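You operate a simulated robot arm through the tools that you are given. There is no shell and no other tool. Be economical: measure what you need, move in short steps, check, and stop when the job is done.

Carry out the task below with a simulated robot arm. There is one attempt and no reset: what you move stays moved.

JOB
Put the teal adapter on the tester end of the near bench away on the top of the low table. Fetch the can from the tester end of the near bench and set it on the wide white module. Fetch the green battery and stand it on the red tray on the tester end of the near bench. Take the green tray from the relay end of the short bench and leave it on the good tray. Fetch the grey block and set it on top of the black module on the tester end of the near bench. Take the orange block and put it on top of the blue heat sink. Open the lower blue drawer. Any order will do. Set down upright: teal adapter, can, green battery.

Only the result counts: the job must be done as asked and must still hold three seconds after the hand-in. Knocking over, shifting, dropping, spilling or breaking anything else fails it.

ROBOT AND FRAMES
A 7-joint arm with a two-finger parallel gripper on a trunk, on a base that drives. Base frame: it is fixed to the floor where the robot stands at the start and does not move with it; the origin is under the middle of the robot, x ahead of it, y to its left, z up. Lengths are in m, angles in rad, forces in N, time in s.
With the tool pointing down near the work surface it reaches from about 0.34 to 0.76 m from the robot's upright axis, wherever it stands. Its first joint turns from -2.007 to 2.007 rad. Places, roughly: blue heat sink (14x15x3 cm) [2.1, 2.2, 0.8]; good tray [1.5, 2, 0.75]; green tray [-1.25, -1.25, 0.75]; grey block (2x6x5 cm) [-1.2, -1.1, 0.7]; lower blue drawer [2.8, -3, 0.4]; orange block (2x6x5 cm) [-1.1, -1, 0.7]; teal adapter (4x4x8 cm) [0.5, -0.1, 0.8]; top of the low table [0.9, -5.4, 0.5]. Payload 3.91 kg.
The TCP is the grasp point between the finger pads, 0.03 m short of the fingertips. In the tool frame z runs along the fingers and y along their closing line. The gripper opens to 0.11 m. The fingers are 0.02 m wide and 0.01 m thick; the gripper's body (0.048 by 0.112 m) begins 0.055 m behind the TCP.
Orientation is that of the tool frame in the base frame, as a unit quaternion [w, x, y, z]. With the fingers straight down and closing along the base's y, the tool's x points along the base's -x, its y along +y and its z along -z.

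CONTROLS
- The arm moves only by the tool send_rows. Its argument "targets" is a list of rows, each an object (a shift or turn left out is 0, a gripper value left out holds the last) with "dp": the shift along the tool's x, y, z in cm, a list of three; "turn": the turn, a rotation vector about the tool's x, y, z in rad, a list of three. In form: [{"dp": [tx, ty, tz], "turn": [rx, ry, rz]}, ...]. A call has 1 to 20 rows; each row is the pose to reach, as a shift and turn from the pose commanded when the call began, along the tool's axes at that moment. "jaw" is the closure in counts, from 0 (fully open) to 255 (shut), set as the call begins (left out, the last holds). Each row takes 0.2 s and may step no farther than 0.05 m and 0.15 rad from the row before; otherwise, or with a gripper value out of range, the whole call is refused. Where a pose cannot be reached the arm comes as near as it can. A force on the tool above 40 N (or 10 N above the force at the start of the call, whichever is more), or a blocked arm, ends the call early, and 0.2 s more pass. The fingers move at their own pace (about 0.108 m/s each) and stop on an object; they squeeze with about 39 N. The grip force told is the motor's: it shows also when the fingers shut on nothing. Time passes only in rows, and 0.2 s behind the last, so rows that repeat a pose let the fingers close. The reply holds the time, the measured pose of the TCP, the force on the tool along the base axes, the opening and the grip force, in the units named above and with some noise, with the torque about the TCP (base axes, N m) and any sound that the robot's microphone picked up.
- Cameras (640 x 400 px; columns grow to the right, rows downward): "scene" is now at [0.0227, 0.1609, 1.5293]; the picture's right is [0.01, -1.00, 0.00], its down [-0.80, -0.01, -0.59] and it looks along [0.59, 0.01, -0.80] (base axes); focal length 260 px, centre (320, 200). "wrist" rides on the gripper at [0.072, 0.017, -0.103] in the tool frame; the picture's right is [-0.23, 0.97, 0.00], its down [-0.76, -0.18, -0.62] and it looks along [-0.61, -0.14, 0.78] (tool axes); focal length 222 px, centre (320, 200). There is no depth. A picture from a camera that has moved, and an enlarged one, comes with that camera's place and axes in the base frame and with its lens. The place of the scene camera against the robot may be out by one fixed shift of up to 0.012 m in any direction.
- camera(camera): a new picture of that camera. The clock stands still meanwhile.
- slide_trunk(by): slides the trunk up (or, below 0, down) by that many m; the arm and the scene camera ride with it, the base frame stays. It gives what a move gives, with no picture.
- roll_base(legs): drives the robot by 1 to 6 legs, each [ahead, turn to the left] in m and rad, along the robot's own axes; the way and the turn of a leg run together, so that a leg with both is an arc; at most 1.5 m and 3.142 rad a leg. The arm and the cameras ride along, it lands a little off, and it stops where it bumps. It gives what a move gives.
- turn_head(pan, tilt): turns the head with the scene camera to pan (to the left, within 2.705 rad either way) and tilt (down, from -0.506 to 1.204), counted from straight ahead of the robot. It gives what a move gives.
- zoom(camera, box): a new picture of the part [left, top, right, bottom] of that camera's present view, enlarged. The clock stands still meanwhile.
- close_job(): hands the job in; it is judged then, once.

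Go step by step. Nothing tells you exact positions but the pictures and the camera data: compare them with the known pose of the tool, close in by small moves and look again before you grip or let go. The budget is 196 turns and 166 pictures, counting those below and the enlarged ones. Unless the task says otherwise, let go and move clear before handing in.

The tools are called after "Emit:" as a command line: name --argument value ..., lists and objects as JSON in quotes. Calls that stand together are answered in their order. send_rows: Moves the arm, as the interface text tells. Its arguments: {"type":"object","properties":{"targets":{"type":"array"},"jaw":{"type":"number"}},"required":["targets"]} The other tools are called the same way: slide_trunk (by) slides the trunk up or down; roll_base (legs) drives the base; turn_head (pan, tilt) turns the head that bears the scene camera; camera (camera) takes a picture; zoom (camera, box) takes an enlarged picture of a part of a camera's view; close_job () hands the job in.

At the start:

```text
t: 0.0
tcp_pos: [0.4713, 0.0294, 1.0274]
tool_rot: [0.0, -0.005, 1.0, 0.0]
ft_force: [-0.3, -0.4, 0.1]
moment: [-0.01, 0.0, -0.03]
grip_width: 0.1102
grasp_force: 0.0
trunk travel left (down, up): [-0.65, 0.34]
robot x, y, heading: [0.0007, 0.001, 0.0]
head pan, tilt: [0.01, 0.934]
```

scene: 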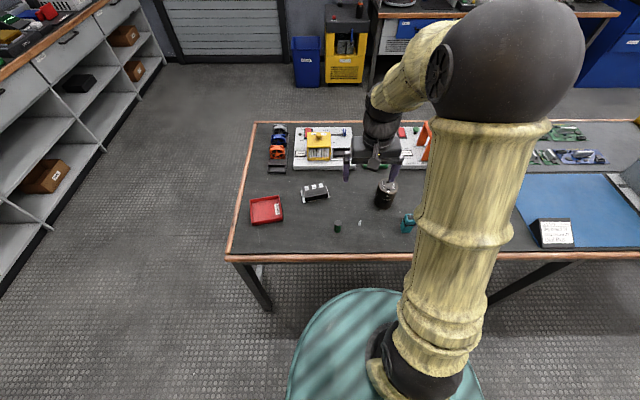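
wrist: 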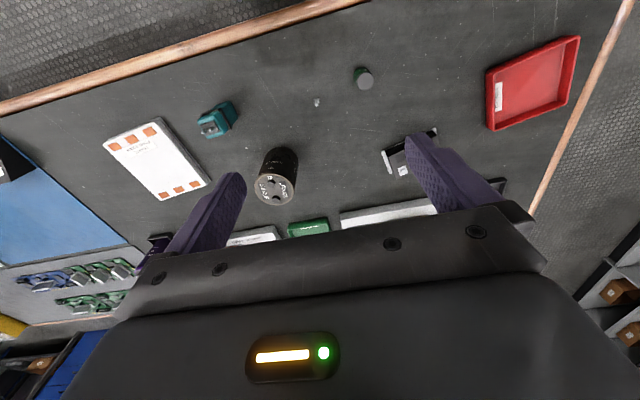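

I see the near bench with red tray, black module, can, teal adapter, and others. First I look closer at the bench.

Emit:
zoom --camera "scene" --box '[220, 110, 440, 250]'

Emit:
zoom --camera "wrist" --box '[80, 20, 600, 260]'

```text
2.86 times, centred on (330, 180) of scene
camera zoom: at [0.0227, 0.1609, 1.5293], right [0.01, -1.0, 0.0], down [-0.8, -0.01, -0.59], along [0.59, 0.01, -0.8], focal length 743 px, centre (291, 257)
```

zoom: 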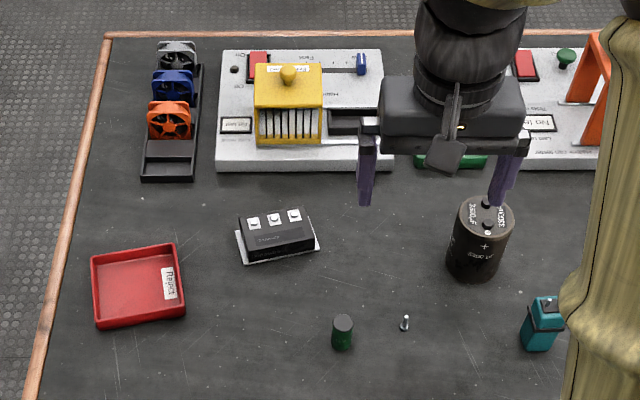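

```text
1.23 times, centred on (340, 140) of wrist
camera zoom: at [0.3988, 0.0455, 1.1317], right [0.22, 0.98, 0.0], down [0.76, -0.17, 0.62], along [0.61, -0.14, -0.78], focal length 273 px, centre (295, 274)
```

zoom: 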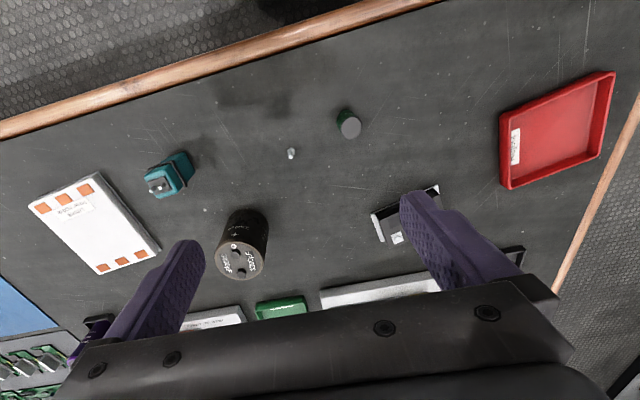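

Can is near (0.615,-0.08), battery (0.485,0.10), adapter (0.49,-0.14), white module (0.53,-0.32), red tray (0.57,0.37). I move above the can first.

Emit:
send_rows --targets '[{"dp": [-3, -2, 0]}, {"dp": [-6, -4.5, 2]}, {"dp": [-9, -7, 5]}, {"dp": [-12, -9.5, 8]}, {"dp": [-14, -11, 11]}, {"dp": [-14.2, -11, 12]}, {"dp": [-14.2, -11, 12]}]' --jaw 0

Emit:
camera --camera "wrist"

Emit:
camera --camera "scene"

```text
t: 1.6
tcp_pos: [0.6133, -0.0804, 0.9069]
tool_rot: [0.0, -0.004, 1.0, 0.0]
ft_force: [0.0, 0.8, -0.2]
moment: [-0.03, 0.04, -0.01]
grip_width: 0.1099
grasp_force: 0.2
trunk travel left (down, up): [-0.65, 0.34]
robot x, y, heading: [-0.002, 0.0011, 0.003]
head pan, tilt: [0.01, 0.934]
```

```text
161 pictures are left
camera wrist: at [0.542, -0.064, 1.0109], right [0.22, 0.98, 0.0], down [0.76, -0.17, 0.62], along [0.61, -0.14, -0.78], focal length 222 px, centre (320, 200)
```

wrist: 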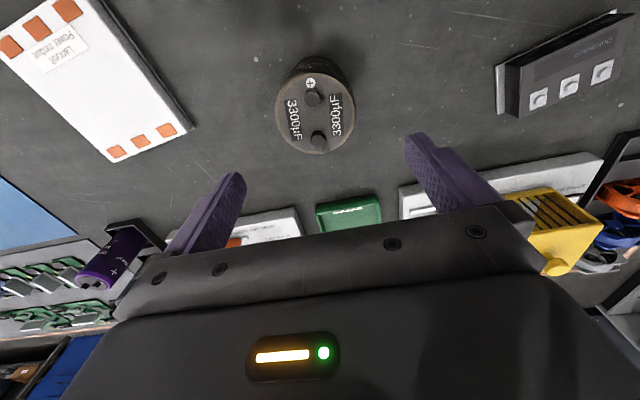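

```text
160 pictures are left
camera scene: at [0.0227, 0.1609, 1.5293], right [0.01, -1.0, 0.0], down [-0.8, -0.01, -0.59], along [0.59, 0.01, -0.8], focal length 260 px, centre (320, 200)
```

scene: 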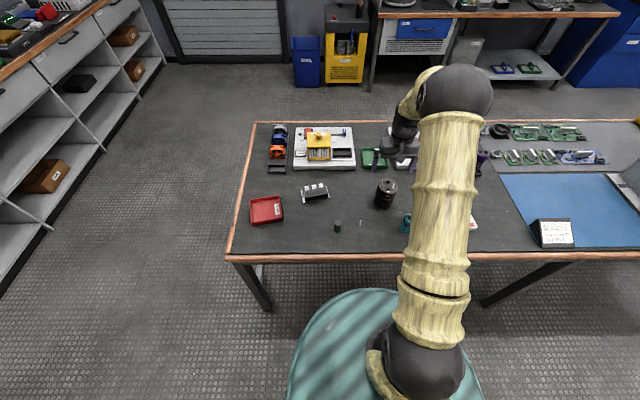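

The can's centre measures (0.604,-0.082), diameter about 7 cm. I descend and check.

Emit:
send_rows --targets '[{"dp": [0.9, -0.2, 3]}, {"dp": [0.9, -0.2, 7]}, {"dp": [0.9, -0.2, 10]}, {"dp": [0.9, -0.2, 12]}, {"dp": [0.9, -0.2, 12.8]}, {"dp": [0.9, -0.2, 12.8]}]'

Emit:
camera --camera "wrist"

```text
t: 3.0
tcp_pos: [0.6037, -0.0819, 0.7794]
tool_rot: [0.0, -0.005, 1.0, 0.0]
ft_force: [0.6, 0.8, 0.3]
moment: [-0.01, 0.02, 0.02]
grip_width: 0.11
grasp_force: 0.2
trunk travel left (down, up): [-0.65, 0.34]
robot x, y, heading: [0.0025, 0.0015, 0.003]
head pan, tilt: [0.01, 0.934]
```

```text
159 pictures are left
camera wrist: at [0.5325, -0.0657, 0.8834], right [0.22, 0.98, 0.0], down [0.76, -0.17, 0.62], along [0.61, -0.14, -0.78], focal length 222 px, centre (320, 200)
```

wrist: 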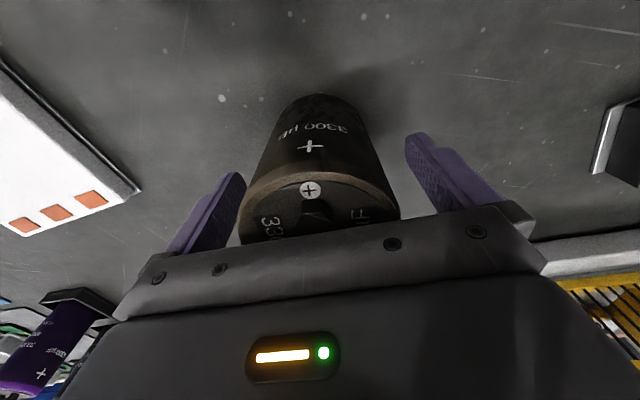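

The can lies between the fingers. I close and lift a little.

Emit:
send_rows --targets '[{"dp": [0, 0, 0]}, {"dp": [0, 0, 0]}, {"dp": [0, 0, 0]}, {"dp": [0, 0, 0]}]' --jaw 255

Emit:
send_rows --targets '[{"dp": [0, 0, -2]}, {"dp": [0, 0, -5]}, {"dp": [0, 0, -9]}, {"dp": [0, 0, -12]}, {"dp": [0, 0, -12]}]'

Emit:
camera --camera "wrist"

```text
t: 4.0
tcp_pos: [0.6044, -0.0824, 0.7791]
tool_rot: [0.0, -0.006, 1.0, 0.001]
ft_force: [-0.4, 0.8, 0.5]
moment: [0.03, -0.12, 0.02]
grip_width: 0.0694
grasp_force: 39.2
trunk travel left (down, up): [-0.65, 0.34]
robot x, y, heading: [-0.0008, -0.0, -0.006]
head pan, tilt: [0.01, 0.934]
```

```text
t: 5.2
tcp_pos: [0.6041, -0.0819, 0.9002]
tool_rot: [-0.001, -0.005, 1.0, -0.001]
ft_force: [-0.3, 0.8, -5.1]
moment: [0.03, 0.01, -0.04]
grip_width: 0.0695
grasp_force: 39.1
trunk travel left (down, up): [-0.65, 0.34]
robot x, y, heading: [0.0043, -0.0017, -0.003]
head pan, tilt: [0.01, 0.934]
```

```text
158 pictures are left
camera wrist: at [0.5324, -0.0663, 1.0039], right [0.22, 0.98, 0.0], down [0.76, -0.17, 0.62], along [0.61, -0.14, -0.78], focal length 222 px, centre (320, 200)
```

wrist: 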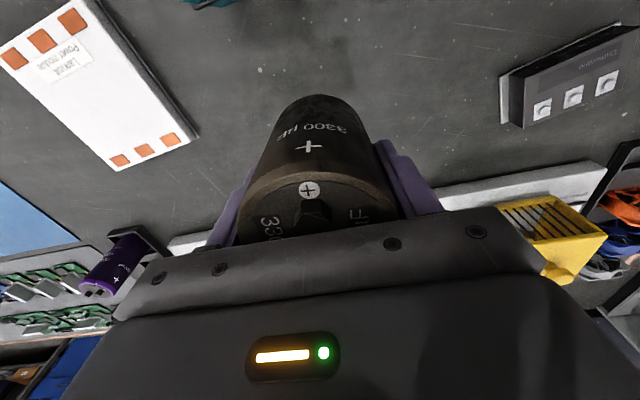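

Can is held. Carrying it over the white module centre (0.547,-0.323).

Emit:
send_rows --targets '[{"dp": [0.5, -3, 0]}, {"dp": [1.5, -7.5, 0]}, {"dp": [2.7, -12, 0]}, {"dp": [3.9, -16.5, 0]}, {"dp": [5, -21, 0]}, {"dp": [5.5, -23.5, 0]}, {"dp": [5.5, -24.1, 0]}, {"dp": [5.5, -24.1, 0]}]'

Emit:
camera --camera "wrist"

Emit:
camera --camera "scene"

```text
t: 7.0
tcp_pos: [0.5519, -0.3227, 0.8983]
tool_rot: [0.001, -0.004, 1.0, 0.0]
ft_force: [-0.9, 0.1, -5.4]
moment: [0.0, -0.02, 0.01]
grip_width: 0.0696
grasp_force: 39.2
trunk travel left (down, up): [-0.65, 0.34]
robot x, y, heading: [-0.0008, -0.0008, 0.002]
head pan, tilt: [0.01, 0.934]
```

```text
157 pictures are left
camera wrist: at [0.4799, -0.3074, 1.0029], right [0.22, 0.98, 0.0], down [0.76, -0.17, 0.62], along [0.61, -0.14, -0.78], focal length 222 px, centre (320, 200)
```

wrist: 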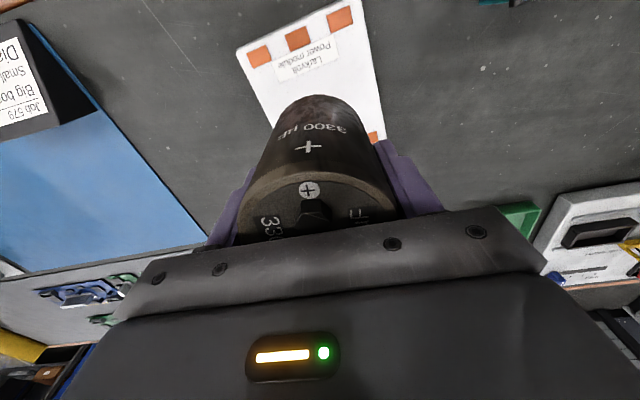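

```text
156 pictures are left
camera scene: at [0.0233, 0.1605, 1.5293], right [0.01, -1.0, 0.0], down [-0.8, -0.01, -0.59], along [0.59, 0.01, -0.8], focal length 260 px, centre (320, 200)
```

scene: 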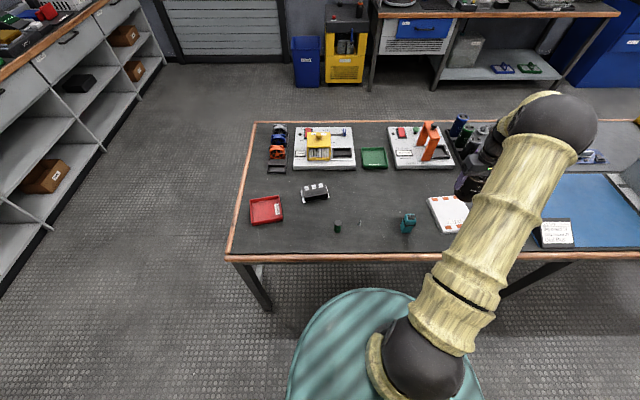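

Well centred. I lower close to the module and check.

Emit:
send_rows --targets '[{"dp": [0.3, -0.1, 3]}, {"dp": [0.3, -0.1, 6]}, {"dp": [0.3, -0.1, 8]}, {"dp": [0.3, -0.1, 8.3]}]'

Emit:
camera --camera "wrist"

Emit:
zoom --camera "scene" --box '[400, 140, 540, 250]'

```text
t: 8.0
tcp_pos: [0.5482, -0.3224, 0.8152]
tool_rot: [0.0, -0.004, 1.0, 0.0]
ft_force: [0.6, -0.5, -4.5]
moment: [-0.01, 0.01, -0.02]
grip_width: 0.0691
grasp_force: 39.2
trunk travel left (down, up): [-0.65, 0.34]
robot x, y, heading: [0.002, -0.0015, -0.002]
head pan, tilt: [0.01, 0.934]
```

```text
155 pictures are left
camera wrist: at [0.4769, -0.3078, 0.9196], right [0.22, 0.98, 0.0], down [0.76, -0.17, 0.62], along [0.61, -0.14, -0.78], focal length 222 px, centre (320, 200)
```

wrist: 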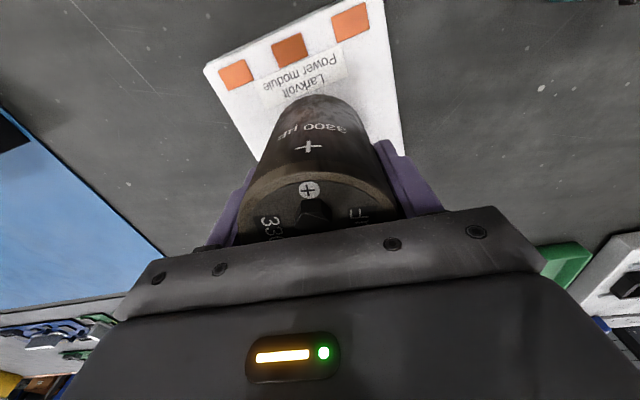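

```text
3.64 times, centred on (470, 195) of scene
camera zoom: at [0.0233, 0.1604, 1.5294], right [0.01, -1.0, 0.0], down [-0.8, -0.01, -0.59], along [0.59, 0.01, -0.8], focal length 946 px, centre (-226, 218)
```

zoom: 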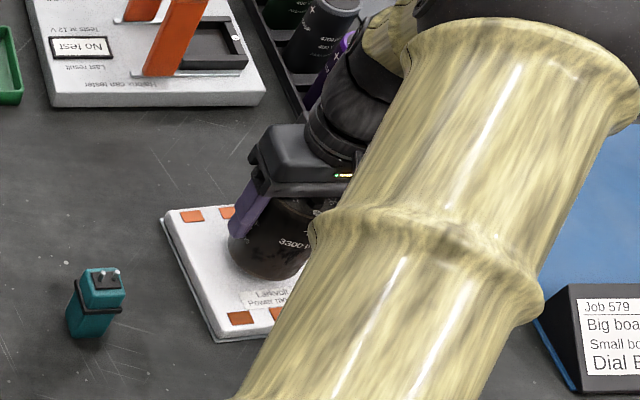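

Lowering in small steps until touch.

Emit:
send_rows --targets '[{"dp": [0, 0, 0.3]}, {"dp": [0, 0, 0.6]}, {"dp": [0, 0, 0.8]}]'

```text
t: 8.8
tcp_pos: [0.5481, -0.324, 0.8083]
tool_rot: [0.0, -0.004, 1.0, 0.0]
ft_force: [-0.1, -0.7, -6.5]
moment: [0.0, -0.01, 0.0]
grip_width: 0.0693
grasp_force: 39.2
trunk travel left (down, up): [-0.65, 0.34]
robot x, y, heading: [0.0024, -0.004, 0.004]
head pan, tilt: [0.01, 0.934]
```

Emit:
send_rows --targets '[{"dp": [0, 0, 0.2]}, {"dp": [0, 0, 0.4]}, {"dp": [0, 0, 0.6]}]'

```text
t: 9.6
tcp_pos: [0.549, -0.324, 0.802]
tool_rot: [-0.001, -0.004, 1.0, 0.0]
ft_force: [0.1, 0.1, -4.5]
moment: [0.0, -0.01, 0.01]
grip_width: 0.0692
grasp_force: 39.2
trunk travel left (down, up): [-0.65, 0.34]
robot x, y, heading: [0.0021, -0.0017, 0.002]
head pan, tilt: [0.01, 0.934]
```

No touch yet; continuing.

Emit:
send_rows --targets '[{"dp": [0, 0, 0.2]}, {"dp": [0, 0, 0.4]}, {"dp": [0, 0, 0.5]}]'

```text
t: 10.4
tcp_pos: [0.5483, -0.324, 0.7996]
tool_rot: [0.001, -0.005, 1.0, 0.0]
ft_force: [-0.5, -0.1, 16.8]
moment: [0.39, 0.63, -0.02]
grip_width: 0.0692
grasp_force: 39.0
trunk travel left (down, up): [-0.65, 0.34]
robot x, y, heading: [-0.004, 0.0037, 0.001]
head pan, tilt: [0.01, 0.934]
```

Contact. Opening and rising.

Emit:
send_rows --targets '[{"dp": [0, 0, -0.2]}, {"dp": [0, 0, -0.2]}, {"dp": [0, 0, -0.2]}]' --jaw 0

Emit:
send_rows --targets '[{"dp": [0, 0, -2]}, {"dp": [0, 0, -6]}, {"dp": [0, 0, -10]}, {"dp": [0, 3, -12]}, {"dp": [0, 7, -12]}, {"dp": [0, 11.5, -12]}, {"dp": [2, 15, -12]}, {"dp": [4, 18, -11]}, {"dp": [5, 18, -11]}, {"dp": [5, 18, -11]}]'

Emit:
camera --camera "wrist"

```text
t: 11.2
tcp_pos: [0.5491, -0.3231, 0.7992]
tool_rot: [0.0, -0.004, 1.0, 0.0]
ft_force: [0.5, 0.1, 0.4]
moment: [-0.04, 0.04, 0.03]
grip_width: 0.11
grasp_force: 0.1
trunk travel left (down, up): [-0.65, 0.34]
robot x, y, heading: [-0.0013, 0.0006, -0.004]
head pan, tilt: [0.01, 0.934]
```

```text
t: 13.4
tcp_pos: [0.4954, -0.1442, 0.9087]
tool_rot: [0.0, -0.004, 1.0, 0.0]
ft_force: [0.6, 0.6, 0.0]
moment: [0.01, 0.0, 0.02]
grip_width: 0.1099
grasp_force: 0.1
trunk travel left (down, up): [-0.65, 0.34]
robot x, y, heading: [-0.0003, -0.0018, 0.001]
head pan, tilt: [0.01, 0.934]
```

```text
153 pictures are left
camera wrist: at [0.424, -0.1284, 1.0131], right [0.22, 0.98, 0.0], down [0.76, -0.17, 0.62], along [0.61, -0.14, -0.78], focal length 222 px, centre (320, 200)
```

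wrist: 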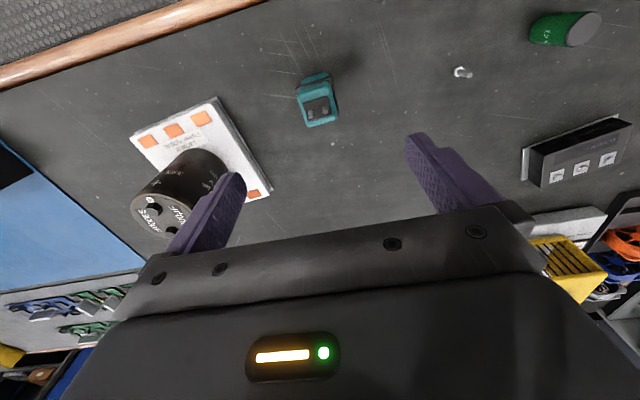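

Can stands on the module. Next the battery: moving above it.

Emit:
send_rows --targets '[{"dp": [0, 4, 0]}, {"dp": [0.3, 8.5, 0]}, {"dp": [0.6, 13, 0]}, {"dp": [1, 17.5, 0]}, {"dp": [1, 22, 0]}, {"dp": [1, 24.4, 0]}, {"dp": [1, 24.4, 0]}]'

Emit:
camera --camera "wrist"

Emit:
zoom --camera "scene" --box '[230, 140, 450, 260]'

```text
t: 15.0
tcp_pos: [0.4859, 0.0998, 0.909]
tool_rot: [0.0, -0.004, 1.0, 0.0]
ft_force: [-0.3, 0.4, 0.8]
moment: [0.02, 0.01, -0.03]
grip_width: 0.11
grasp_force: 0.0
trunk travel left (down, up): [-0.65, 0.34]
robot x, y, heading: [0.0006, 0.0019, 0.001]
head pan, tilt: [0.01, 0.934]
```

```text
152 pictures are left
camera wrist: at [0.4137, 0.1155, 1.0134], right [0.22, 0.98, 0.0], down [0.76, -0.17, 0.62], along [0.61, -0.14, -0.78], focal length 222 px, centre (320, 200)
```

wrist: 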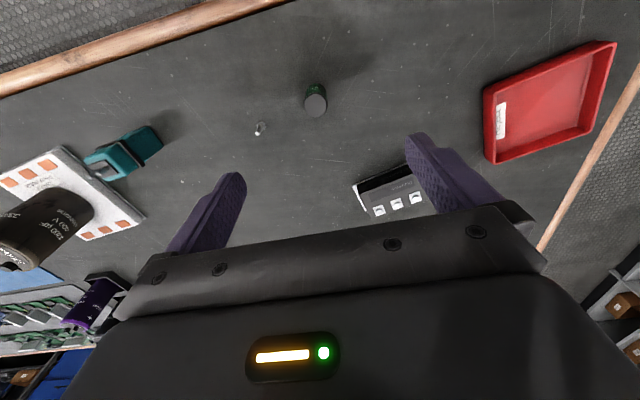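

```text
2.91 times, centred on (340, 200) of scene
camera zoom: at [0.0227, 0.1608, 1.5293], right [0.01, -1.0, 0.0], down [-0.8, -0.01, -0.59], along [0.59, 0.01, -0.8], focal length 757 px, centre (262, 200)
```

zoom: 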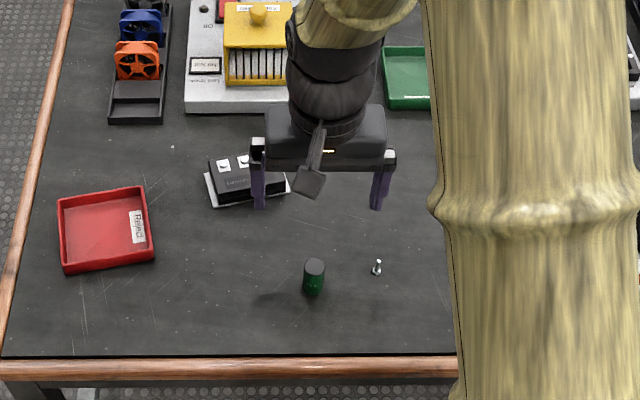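

Battery at (0.478,0.096). I lower with the jaws part closed.

Emit:
send_rows --targets '[{"dp": [0.8, -0.4, 3]}, {"dp": [0.8, -0.4, 7]}, {"dp": [0.8, -0.4, 10]}, {"dp": [0.8, -0.4, 13]}, {"dp": [0.8, -0.4, 14.7]}, {"dp": [0.8, -0.4, 14.7]}]' --jaw 90

Emit:
camera --camera "wrist"

```text
t: 16.4
tcp_pos: [0.478, 0.0968, 0.7616]
tool_rot: [0.0, -0.005, 1.0, 0.0]
ft_force: [0.4, -0.1, 0.3]
moment: [-0.02, -0.02, 0.02]
grip_width: 0.0711
grasp_force: 0.1
trunk travel left (down, up): [-0.65, 0.34]
robot x, y, heading: [-0.0018, -0.0005, -0.004]
head pan, tilt: [0.01, 0.934]
```

```text
150 pictures are left
camera wrist: at [0.4058, 0.1119, 0.8663], right [0.22, 0.98, 0.0], down [0.76, -0.17, 0.62], along [0.61, -0.14, -0.78], focal length 222 px, centre (320, 200)
```

wrist: 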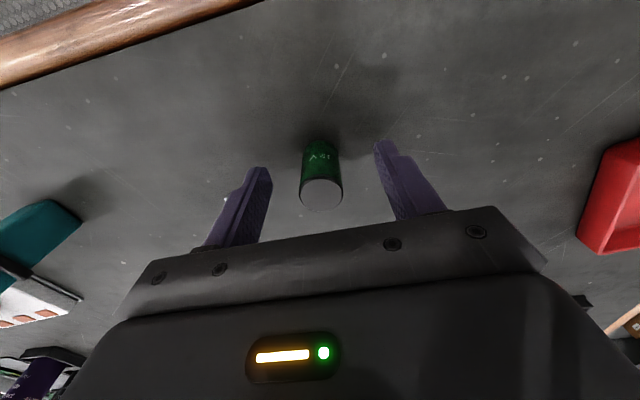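

Aligned. Closing and lifting.

Emit:
send_rows --targets '[{"dp": [0, 0, 0]}, {"dp": [0, 0, 0]}, {"dp": [0, 0, 0]}]' --jaw 255

Emit:
send_rows --targets '[{"dp": [0, 0, -3]}, {"dp": [0, 0, -7]}, {"dp": [-1.5, 4, -9]}, {"dp": [-3.5, 8.5, -9]}, {"dp": [-5, 13, -9]}, {"dp": [-6.5, 17.5, -9]}, {"dp": [-7.5, 22, -9]}, {"dp": [-8, 26, -9]}, {"dp": [-8, 26.5, -9]}, {"dp": [-8, 26.5, -9]}]'

Emit:
camera --camera "wrist"

```text
t: 17.2
tcp_pos: [0.4783, 0.0952, 0.7628]
tool_rot: [0.001, -0.005, 1.0, -0.001]
ft_force: [0.9, -0.5, -0.1]
moment: [-0.01, -0.02, 0.01]
grip_width: 0.0231
grasp_force: 38.8
trunk travel left (down, up): [-0.65, 0.34]
robot x, y, heading: [0.0014, 0.0047, -0.003]
head pan, tilt: [0.01, 0.934]
```

```text
t: 19.4
tcp_pos: [0.5544, 0.3617, 0.8524]
tool_rot: [0.0, -0.004, 1.0, 0.0]
ft_force: [0.0, -0.4, -0.3]
moment: [-0.01, 0.03, -0.03]
grip_width: 0.0233
grasp_force: 39.2
trunk travel left (down, up): [-0.65, 0.34]
robot x, y, heading: [0.0017, -0.0006, 0.001]
head pan, tilt: [0.01, 0.934]
```

```text
149 pictures are left
camera wrist: at [0.4829, 0.3772, 0.9568], right [0.22, 0.98, 0.0], down [0.76, -0.17, 0.62], along [0.61, -0.14, -0.78], focal length 222 px, centre (320, 200)
```

wrist: 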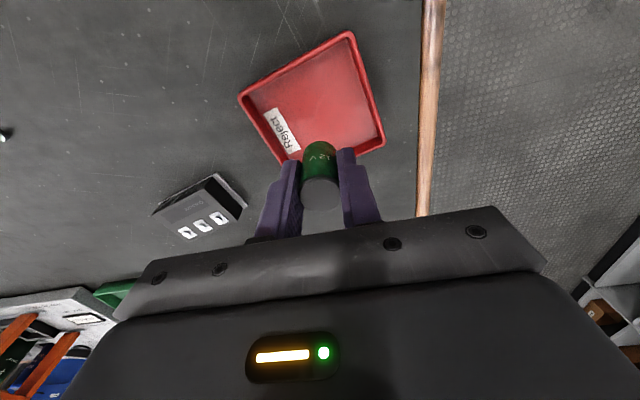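

Over the tray's middle. Lowering.

Emit:
send_rows --targets '[{"dp": [0.3, -0.4, 3]}, {"dp": [0.3, -0.4, 6]}, {"dp": [0.3, -0.4, 7.5]}, {"dp": [0.3, -0.4, 7.9]}, {"dp": [0.3, -0.4, 8.2]}]'

Emit:
camera --camera "wrist"

```text
t: 20.6
tcp_pos: [0.5521, 0.3584, 0.7703]
tool_rot: [-0.001, -0.004, 1.0, -0.001]
ft_force: [0.0, -0.1, 0.2]
moment: [0.02, -0.01, -0.04]
grip_width: 0.0232
grasp_force: 39.0
trunk travel left (down, up): [-0.65, 0.34]
robot x, y, heading: [0.0024, 0.0044, -0.0]
head pan, tilt: [0.01, 0.934]
```

```text
148 pictures are left
camera wrist: at [0.4804, 0.3731, 0.8744], right [0.22, 0.98, 0.0], down [0.76, -0.17, 0.62], along [0.61, -0.14, -0.78], focal length 222 px, centre (320, 200)
```

wrist: 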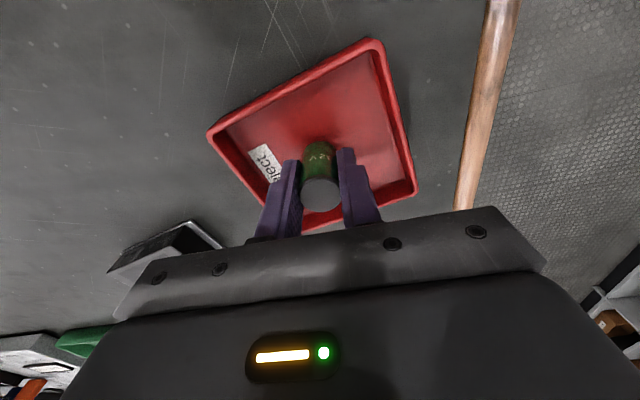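

Emit:
send_rows --targets '[{"dp": [0, 0, 0.15]}, {"dp": [0, 0, 0.3]}, {"dp": [0, 0, 0.4]}]'

```text
t: 21.4
tcp_pos: [0.5518, 0.3575, 0.7666]
tool_rot: [0.0, -0.004, 1.0, 0.0]
ft_force: [-0.8, 0.6, 3.2]
moment: [0.01, -0.01, 0.0]
grip_width: 0.0233
grasp_force: 39.0
trunk travel left (down, up): [-0.65, 0.34]
robot x, y, heading: [-0.0011, -0.0003, -0.001]
head pan, tilt: [0.01, 0.934]
```

Touch begins. One millimetre more, then open and rise.

Emit:
send_rows --targets '[{"dp": [0, 0, 0.1]}, {"dp": [0, 0, 0.1]}]'

Emit:
send_rows --targets '[{"dp": [0, 0, 0]}, {"dp": [0, 0, 0]}]' --jaw 165

Emit:
send_rows --targets '[{"dp": [0, 0, -1.5]}, {"dp": [0, 0, -5]}, {"dp": [0, 0, -9]}, {"dp": [0, 0, -12]}, {"dp": [0, -4, -14]}, {"dp": [0, -8.5, -14]}, {"dp": [0, -13, -14]}, {"dp": [0, -17.5, -14]}, {"dp": [0, -17.5, -14]}]'

Emit:
camera --camera "wrist"

```text
t: 22.0
tcp_pos: [0.5522, 0.3581, 0.7669]
tool_rot: [0.001, -0.004, 1.0, 0.001]
ft_force: [-0.5, -0.2, 13.4]
moment: [-0.03, 0.03, 0.0]
grip_width: 0.0235
grasp_force: 39.0
trunk travel left (down, up): [-0.65, 0.34]
robot x, y, heading: [0.0023, 0.0005, 0.003]
head pan, tilt: [0.01, 0.934]
```

```text
t: 22.6
tcp_pos: [0.5523, 0.3579, 0.7648]
tool_rot: [-0.001, -0.004, 1.0, 0.0]
ft_force: [0.1, 0.2, -0.7]
moment: [-0.02, 0.03, -0.01]
grip_width: 0.0389
grasp_force: 0.0
trunk travel left (down, up): [-0.65, 0.34]
robot x, y, heading: [-0.0007, 0.0011, -0.002]
head pan, tilt: [0.01, 0.934]
```

```text
t: 24.6
tcp_pos: [0.5546, 0.1833, 0.906]
tool_rot: [0.0, -0.004, 1.0, 0.0]
ft_force: [0.7, 1.1, 0.1]
moment: [-0.01, 0.0, 0.01]
grip_width: 0.0386
grasp_force: 0.1
trunk travel left (down, up): [-0.65, 0.34]
robot x, y, heading: [0.0021, -0.0029, 0.0]
head pan, tilt: [0.01, 0.934]
```

```text
147 pictures are left
camera wrist: at [0.4821, 0.1985, 1.0103], right [0.22, 0.98, 0.0], down [0.76, -0.17, 0.62], along [0.61, -0.14, -0.78], focal length 222 px, centre (320, 200)
```

wrist: 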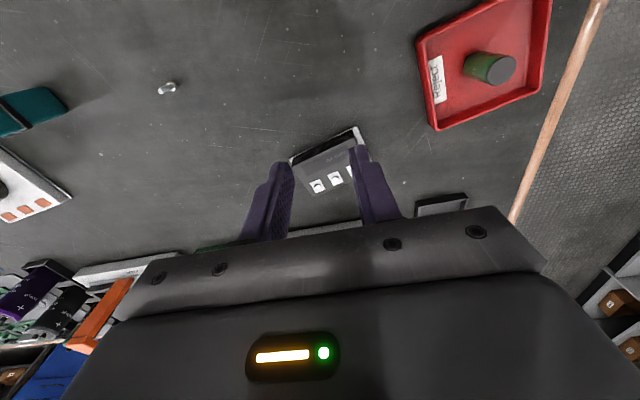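

Battery stands in the tray. Next the adapter: hover over it.

Emit:
send_rows --targets '[{"dp": [0.5, -4, 0]}, {"dp": [1.5, -8.5, 0]}, {"dp": [2.5, -13, 0]}, {"dp": [3.5, -17.5, 0]}, {"dp": [4.5, -22, 0]}, {"dp": [5.5, -26.5, 0]}, {"dp": [6.5, -31, 0]}, {"dp": [7.2, -32.7, 0]}, {"dp": [7.2, -32.7, 0]}]' --jaw 0

Emit:
camera --camera "wrist"

Emit:
zoom --camera "wrist" --box '[240, 40, 400, 140]'

```text
t: 26.6
tcp_pos: [0.484, -0.1455, 0.9059]
tool_rot: [0.0, -0.004, 1.0, 0.0]
ft_force: [0.5, -0.2, -0.2]
moment: [-0.02, 0.03, 0.02]
grip_width: 0.1102
grasp_force: 0.0
trunk travel left (down, up): [-0.65, 0.34]
robot x, y, heading: [0.0001, 0.0027, 0.002]
head pan, tilt: [0.01, 0.934]
```

```text
146 pictures are left
camera wrist: at [0.4121, -0.1292, 1.0099], right [0.22, 0.98, 0.0], down [0.76, -0.17, 0.62], along [0.61, -0.14, -0.78], focal length 222 px, centre (320, 200)
```

wrist: 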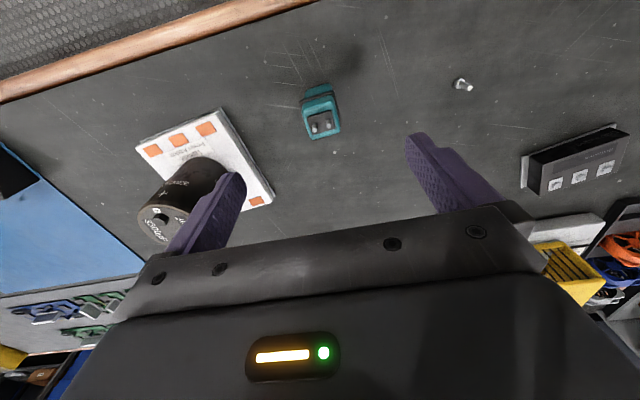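

```text
4.00 times, centred on (320, 90) of wrist
camera zoom: at [0.4121, -0.1292, 1.0099], right [0.22, 0.98, 0.0], down [0.76, -0.17, 0.62], along [0.61, -0.14, -0.78], focal length 888 px, centre (320, 640)
```

zoom: 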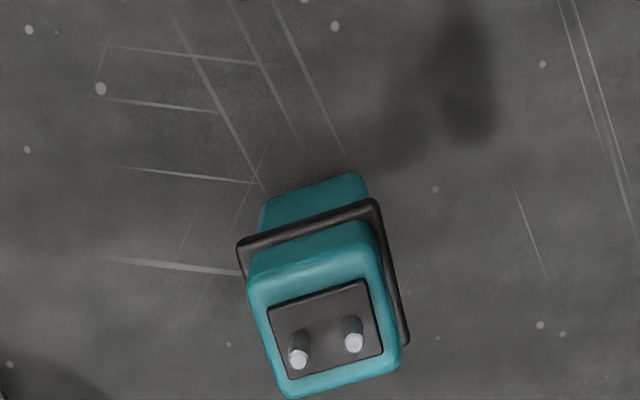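

Adapter top centre is (0.485,-0.144), yawed by about 0.11 rad, with a collar around it. I align and lower partway for a look.

Emit:
send_rows --targets '[{"dp": [0, 0.1, 3], "turn": [0, 0, -0.06]}, {"dp": [0, 0.1, 6], "turn": [0, 0, -0.11]}, {"dp": [0, 0.1, 8.1], "turn": [0, 0, -0.11]}, {"dp": [0, 0.1, 8.1], "turn": [0, 0, -0.11]}]'

Emit:
camera --camera "wrist"

Emit:
zoom --camera "scene" --box '[370, 190, 450, 240]'

```text
t: 27.6
tcp_pos: [0.4833, -0.1433, 0.8229]
tool_rot: [0.0, -0.059, 0.998, 0.0]
ft_force: [0.4, 0.4, 0.0]
moment: [-0.01, 0.01, 0.06]
grip_width: 0.1099
grasp_force: 0.0
trunk travel left (down, up): [-0.65, 0.34]
robot x, y, heading: [0.003, -0.002, -0.0]
head pan, tilt: [0.01, 0.934]
```

```text
144 pictures are left
camera wrist: at [0.411, -0.1361, 0.928], right [0.11, 0.99, 0.0], down [0.78, -0.09, 0.62], along [0.62, -0.07, -0.78], focal length 222 px, centre (320, 200)
```

wrist: 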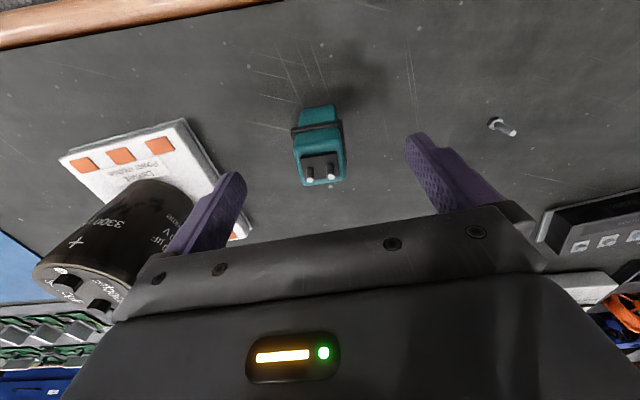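

```text
8.00 times, centred on (410, 215) of scene
camera zoom: at [0.0228, 0.1608, 1.5293], right [0.01, -1.0, 0.0], down [-0.8, -0.01, -0.59], along [0.59, 0.01, -0.8], focal length 2081 px, centre (-400, 80)
```

zoom: 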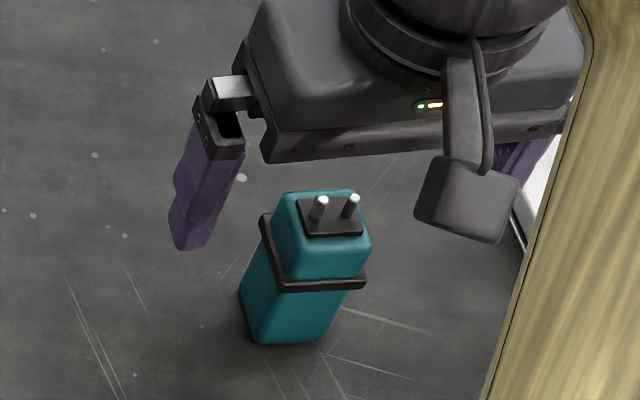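

Collar sits mid-height; I grip there at z≈0.767.

Emit:
send_rows --targets '[{"dp": [0, 0, 3]}, {"dp": [0, 0, 5]}, {"dp": [0, 0, 5.6]}, {"dp": [0, 0, 5.6]}]'

Emit:
camera --camera "wrist"

```text
t: 28.6
tcp_pos: [0.4843, -0.1437, 0.7683]
tool_rot: [0.001, -0.06, 0.998, 0.0]
ft_force: [0.6, -0.2, 0.4]
moment: [0.0, 0.05, 0.02]
grip_width: 0.11
grasp_force: 0.0
trunk travel left (down, up): [-0.65, 0.34]
robot x, y, heading: [-0.0009, 0.0005, 0.002]
head pan, tilt: [0.01, 0.934]
```

```text
142 pictures are left
camera wrist: at [0.4116, -0.1361, 0.8724], right [0.11, 0.99, 0.0], down [0.78, -0.09, 0.62], along [0.62, -0.07, -0.78], focal length 222 px, centre (320, 200)
```

wrist: 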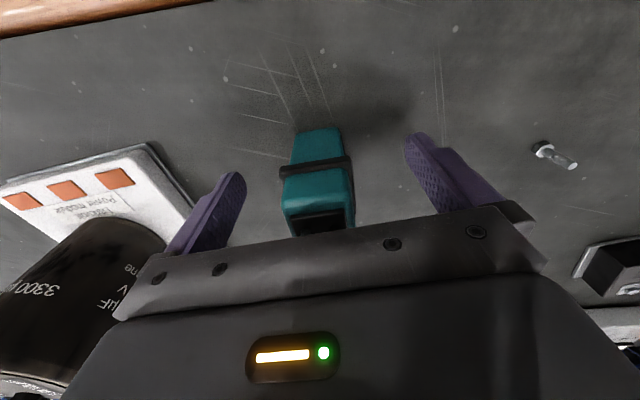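

Aligned. Closing and lifting.

Emit:
send_rows --targets '[{"dp": [0, 0, 0]}, {"dp": [0, 0, 0]}, {"dp": [0, 0, 0]}, {"dp": [0, 0, 0]}]' --jaw 255

Emit:
send_rows --targets '[{"dp": [0, 0, -2]}, {"dp": [0, 0, -6]}, {"dp": [0, 0, -10]}, {"dp": [0, 0, -14]}, {"dp": [0, 0, -18]}, {"dp": [0, 0, -18]}]'

Emit:
camera --camera "wrist"

Emit:
turn_head --pan -1.6 --tilt 0.35

Emit:
camera --camera "scene"

```text
t: 29.6
tcp_pos: [0.4844, -0.1446, 0.7697]
tool_rot: [0.0, -0.059, 0.998, 0.0]
ft_force: [-0.6, 0.6, 0.5]
moment: [0.06, -0.01, 0.03]
grip_width: 0.0363
grasp_force: 38.9
trunk travel left (down, up): [-0.65, 0.34]
robot x, y, heading: [-0.0022, 0.0007, -0.003]
head pan, tilt: [0.01, 0.934]
```

```text
t: 31.0
tcp_pos: [0.4839, -0.1434, 0.9486]
tool_rot: [0.0, -0.06, 0.998, 0.0]
ft_force: [-0.5, 0.1, -1.4]
moment: [0.0, 0.02, 0.01]
grip_width: 0.0361
grasp_force: 38.9
trunk travel left (down, up): [-0.65, 0.34]
robot x, y, heading: [0.0015, -0.0019, -0.001]
head pan, tilt: [0.01, 0.934]
```

```text
141 pictures are left
camera wrist: at [0.4111, -0.1356, 1.0526], right [0.11, 0.99, 0.0], down [0.78, -0.09, 0.62], along [0.62, -0.07, -0.78], focal length 222 px, centre (320, 200)
```

wrist: 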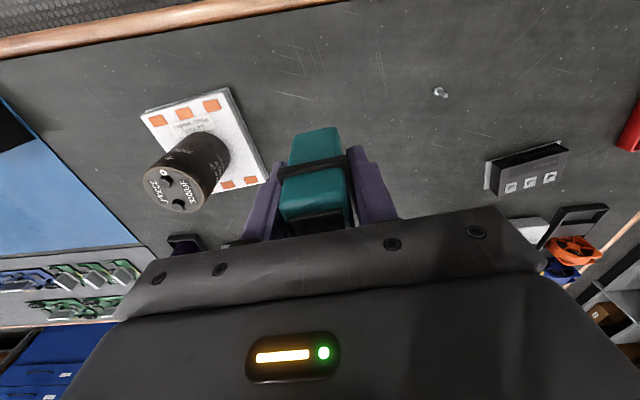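

```text
t: 32.7
tcp_pos: [0.4836, -0.1435, 0.9485]
tool_rot: [0.001, -0.06, 0.998, 0.0]
ft_force: [0.1, -0.5, -2.0]
moment: [0.01, 0.01, 0.01]
grip_width: 0.0362
grasp_force: 39.2
trunk travel left (down, up): [-0.65, 0.34]
robot x, y, heading: [0.0034, -0.0027, 0.001]
head pan, tilt: [-1.6, 0.351]
```

```text
140 pictures are left
camera scene: at [-0.0534, 0.067, 1.5794], right [-1.0, 0.03, 0.0], down [0.01, 0.34, -0.94], along [-0.03, -0.94, -0.34], focal length 260 px, centre (320, 200)
```

scene: 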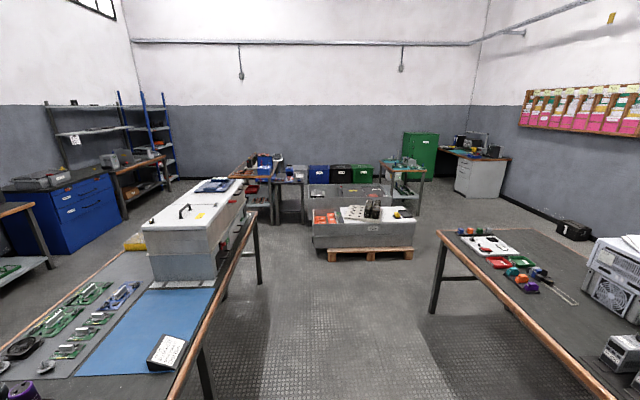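

Adapter held. Zooming to find the low table and the route.

Emit:
zoom --camera "scene" --box '[200, 120, 450, 276]'

Emit:
zoom --camera "scene" --box '[0, 80, 240, 230]'

```text
2.56 times, centred on (325, 198) of scene
camera zoom: at [-0.0534, 0.067, 1.5794], right [-1.0, 0.03, 0.0], down [0.01, 0.34, -0.94], along [-0.03, -0.94, -0.34], focal length 666 px, centre (307, 205)
```

zoom: 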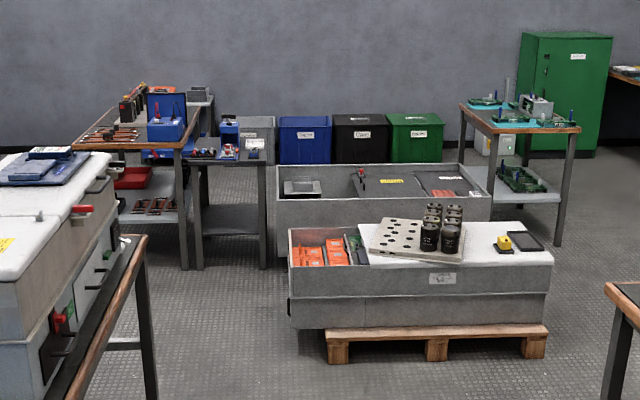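

```text
2.67 times, centred on (120, 155) of scene
camera zoom: at [-0.0534, 0.067, 1.5794], right [-1.0, 0.03, 0.0], down [0.01, 0.34, -0.94], along [-0.03, -0.94, -0.34], focal length 694 px, centre (853, 320)
```

zoom: 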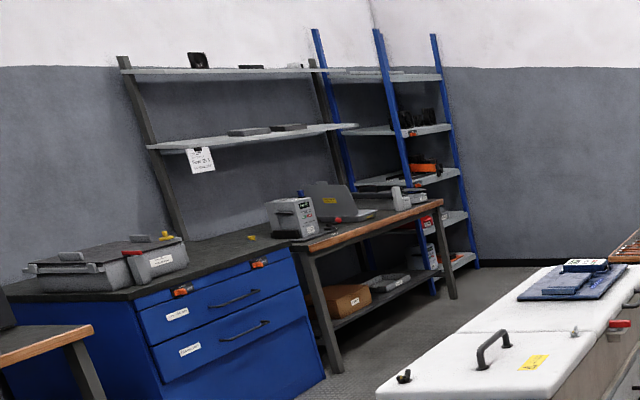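

The low table is hidden behind others; I fold the arm in and drive down the aisle to look.

Emit:
send_rows --targets '[{"dp": [2, 3, -3]}, {"dp": [4, 6, -6]}, {"dp": [6, 9, -8]}, {"dp": [8, 12, -10]}, {"dp": [8, 14, -10]}]'

Emit:
roll_base --legs '[[-0.2, 0], [0, -1.571], [1.3, 0]]'

Emit:
turn_head --pan 0.5 --tilt 0.4

Emit:
camera --camera "scene"

```text
t: 33.9
tcp_pos: [0.3875, -0.0117, 1.0489]
tool_rot: [0.0, -0.058, 0.998, 0.0]
ft_force: [-0.4, 1.2, -1.5]
moment: [0.01, -0.03, 0.0]
grip_width: 0.0364
grasp_force: 38.9
trunk travel left (down, up): [-0.65, 0.34]
robot x, y, heading: [0.0006, -0.0002, 0.0]
head pan, tilt: [-1.6, 0.351]
```

```text
t: 45.4
tcp_pos: [-0.2083, -1.6902, 1.0489]
tool_rot: [0.0, 0.663, 0.749, 0.0]
ft_force: [-0.4, -0.2, -0.8]
moment: [0.02, -0.01, 0.01]
grip_width: 0.0362
grasp_force: 39.1
trunk travel left (down, up): [-0.65, 0.34]
robot x, y, heading: [-0.1963, -1.3034, -1.566]
head pan, tilt: [-1.6, 0.351]
```

```text
t: 47.4
tcp_pos: [-0.2084, -1.6906, 1.0494]
tool_rot: [0.0, 0.663, 0.749, 0.0]
ft_force: [0.8, 0.0, -2.1]
moment: [-0.02, 0.0, -0.01]
grip_width: 0.036
grasp_force: 39.6
trunk travel left (down, up): [-0.65, 0.34]
robot x, y, heading: [-0.1983, -1.3032, -1.562]
head pan, tilt: [0.499, 0.4]
```

```text
137 pictures are left
camera scene: at [0.0097, -1.3164, 1.5748], right [-0.88, -0.48, 0.0], down [-0.19, 0.34, -0.92], along [0.44, -0.81, -0.39], focal length 260 px, centre (320, 200)
```

scene: 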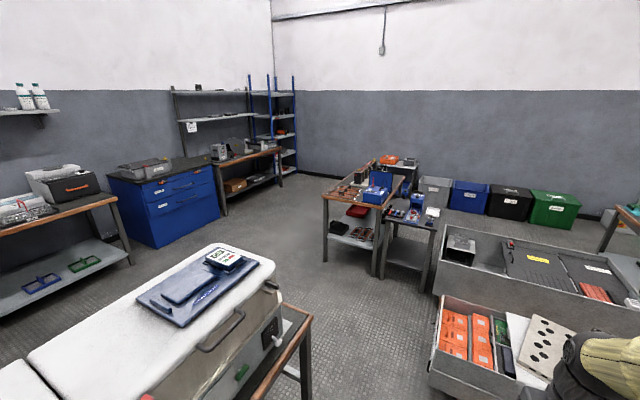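

The low table is at (395,163), behind the tool table. Zooming.

Emit:
zoom --camera "scene" --box '[300, 140, 460, 240]'

```text
4.00 times, centred on (380, 190) of scene
camera zoom: at [0.0097, -1.3164, 1.5748], right [-0.88, -0.48, 0.0], down [-0.19, 0.34, -0.92], along [0.44, -0.81, -0.39], focal length 1041 px, centre (80, 240)
```

zoom: 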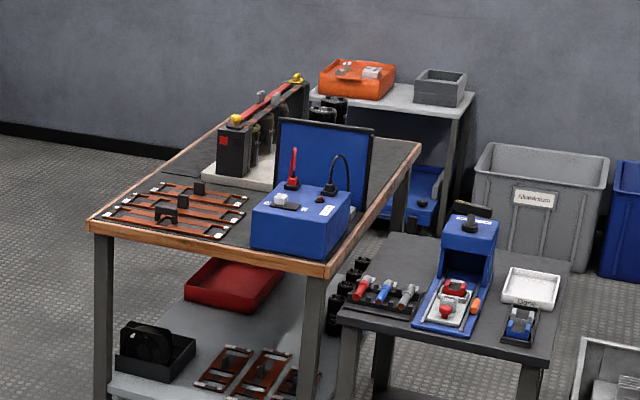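

I check the gap between bench end and crate, and my own base's size.

Emit:
turn_head --pan 0.4 --tilt 1.1

Emit:
camera --camera "scene"

```text
t: 48.5
tcp_pos: [-0.2082, -1.6903, 1.0488]
tool_rot: [0.0, 0.663, 0.748, 0.0]
ft_force: [0.6, 0.6, -1.8]
moment: [0.01, 0.04, -0.03]
grip_width: 0.0363
grasp_force: 39.1
trunk travel left (down, up): [-0.65, 0.34]
robot x, y, heading: [-0.1979, -1.304, -1.563]
head pan, tilt: [0.4, 1.1]
```

```text
135 pictures are left
camera scene: at [-0.0101, -1.2933, 1.5181], right [-0.92, -0.39, 0.0], down [-0.35, 0.82, -0.45], along [0.18, -0.42, -0.89], focal length 260 px, centre (320, 200)
```

scene: 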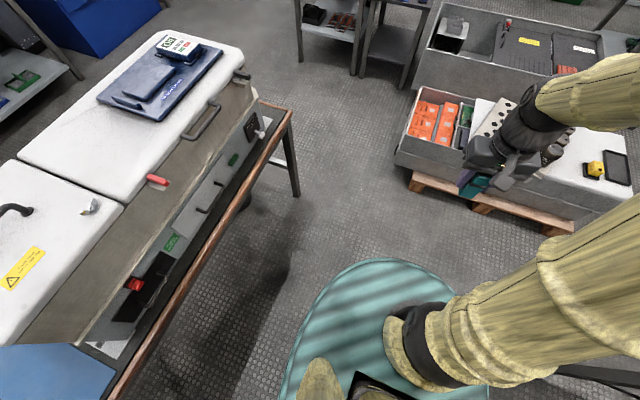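

The gap is too tight for comfort; I take the long way round the bench's other end. Backing up the aisle and looking there.

Emit:
roll_base --legs '[[-1.4, 0], [0, 1.571], [0, 1.571]]'

Emit:
turn_head --pan -0.4 --tilt 0.5

Emit:
camera --camera "scene"

```text
t: 63.2
tcp_pos: [-0.2115, 0.494, 1.0479]
tool_rot: [-0.001, 0.758, -0.652, 0.0]
ft_force: [0.4, -1.0, -1.1]
moment: [-0.02, 0.01, 0.03]
grip_width: 0.0362
grasp_force: 39.2
trunk travel left (down, up): [-0.65, 0.34]
robot x, y, heading: [-0.21, 0.1077, 1.601]
head pan, tilt: [0.4, 1.1]
```

```text
t: 64.3
tcp_pos: [-0.2107, 0.495, 1.0488]
tool_rot: [0.0, 0.758, -0.652, 0.0]
ft_force: [-0.9, 0.1, -0.7]
moment: [0.03, -0.02, -0.01]
grip_width: 0.0365
grasp_force: 39.4
trunk travel left (down, up): [-0.65, 0.34]
robot x, y, heading: [-0.2154, 0.1055, 1.604]
head pan, tilt: [-0.4, 0.499]
```

```text
134 pictures are left
camera scene: at [-0.321, 0.1331, 1.5657], right [0.93, -0.36, 0.0], down [-0.17, -0.45, -0.88], along [0.31, 0.82, -0.48], focal length 260 px, centre (320, 200)
```

scene: 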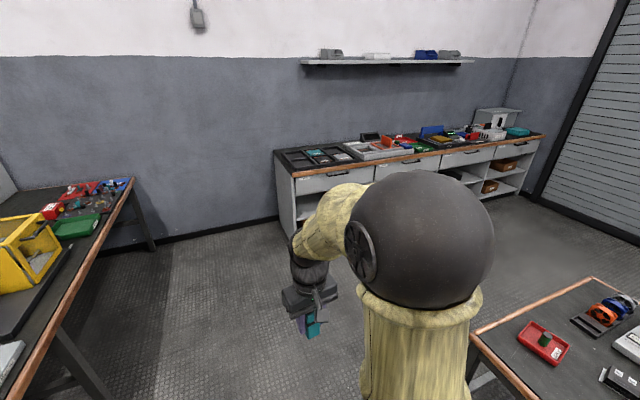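

Wide free floor on this side. Driving around: up to y≈1.05, across to x≈1.7, then down the far lane.

Emit:
roll_base --legs '[[0.95, 0], [0, -1.6], [1.45, 0], [0.45, 0], [0, -1.571], [1.0, 0]]'

Emit:
turn_head --pan 0.0 --tilt 0.45

Emit:
camera --camera "scene"

```text
t: 91.0
tcp_pos: [1.6196, -0.3471, 1.0494]
tool_rot: [-0.001, 0.671, 0.742, 0.0]
ft_force: [0.1, -1.0, -1.8]
moment: [0.03, -0.01, -0.01]
grip_width: 0.0364
grasp_force: 39.4
trunk travel left (down, up): [-0.65, 0.34]
robot x, y, heading: [1.6399, 0.0382, -1.585]
head pan, tilt: [-0.4, 0.499]
```

```text
t: 91.8
tcp_pos: [1.6202, -0.3449, 1.0479]
tool_rot: [0.0, 0.671, 0.742, 0.0]
ft_force: [-0.5, 0.1, -1.5]
moment: [0.04, 0.01, -0.02]
grip_width: 0.0362
grasp_force: 38.5
trunk travel left (down, up): [-0.65, 0.34]
robot x, y, heading: [1.6399, 0.0371, -1.587]
head pan, tilt: [0.0, 0.45]
```

```text
133 pictures are left
camera scene: at [1.8008, 0.0142, 1.5702], right [-1.0, 0.01, 0.0], down [0.01, 0.44, -0.9], along [-0.01, -0.9, -0.44], focal length 260 px, centre (320, 200)
```

scene: 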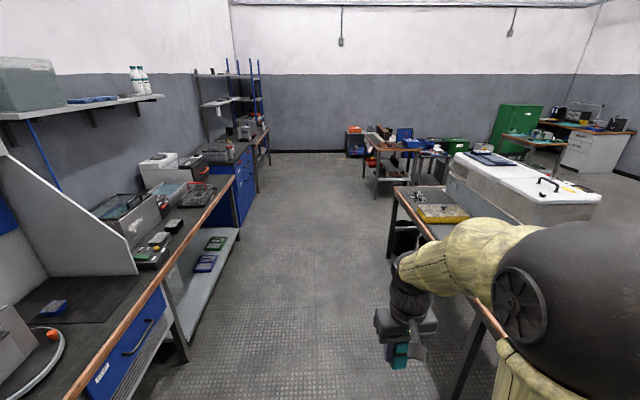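

Lane clear. Driving on to about y=-4.

Emit:
roll_base --legs '[[0, 0.03], [1.45, 0], [1.45, 0], [1.1, 0]]'

Emit:
turn_head --pan -0.4 --tilt 0.65

Emit:
camera --camera "scene"

```text
t: 111.5
tcp_pos: [1.6466, -4.3458, 1.0484]
tool_rot: [0.001, 0.662, 0.749, 0.0]
ft_force: [0.2, 0.2, -1.7]
moment: [-0.01, 0.02, 0.01]
grip_width: 0.0361
grasp_force: 39.5
trunk travel left (down, up): [-0.65, 0.34]
robot x, y, heading: [1.6591, -3.9574, -1.56]
head pan, tilt: [0.0, 0.45]
```

```text
t: 112.3
tcp_pos: [1.6463, -4.346, 1.0485]
tool_rot: [0.0, 0.662, 0.75, -0.001]
ft_force: [0.4, 0.0, -0.4]
moment: [-0.03, 0.05, -0.01]
grip_width: 0.0361
grasp_force: 39.1
trunk travel left (down, up): [-0.65, 0.34]
robot x, y, heading: [1.6589, -3.9594, -1.56]
head pan, tilt: [-0.4, 0.649]
```

```text
132 pictures are left
camera scene: at [1.7868, -3.9706, 1.5524], right [-0.92, 0.38, 0.0], down [0.23, 0.56, -0.8], along [-0.3, -0.74, -0.6], focal length 260 px, centre (320, 200)
```

scene: 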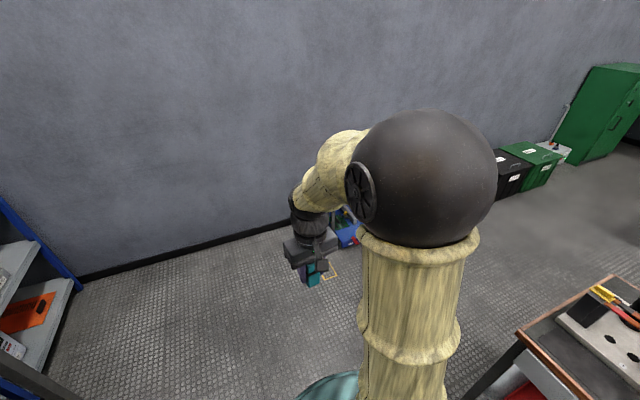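

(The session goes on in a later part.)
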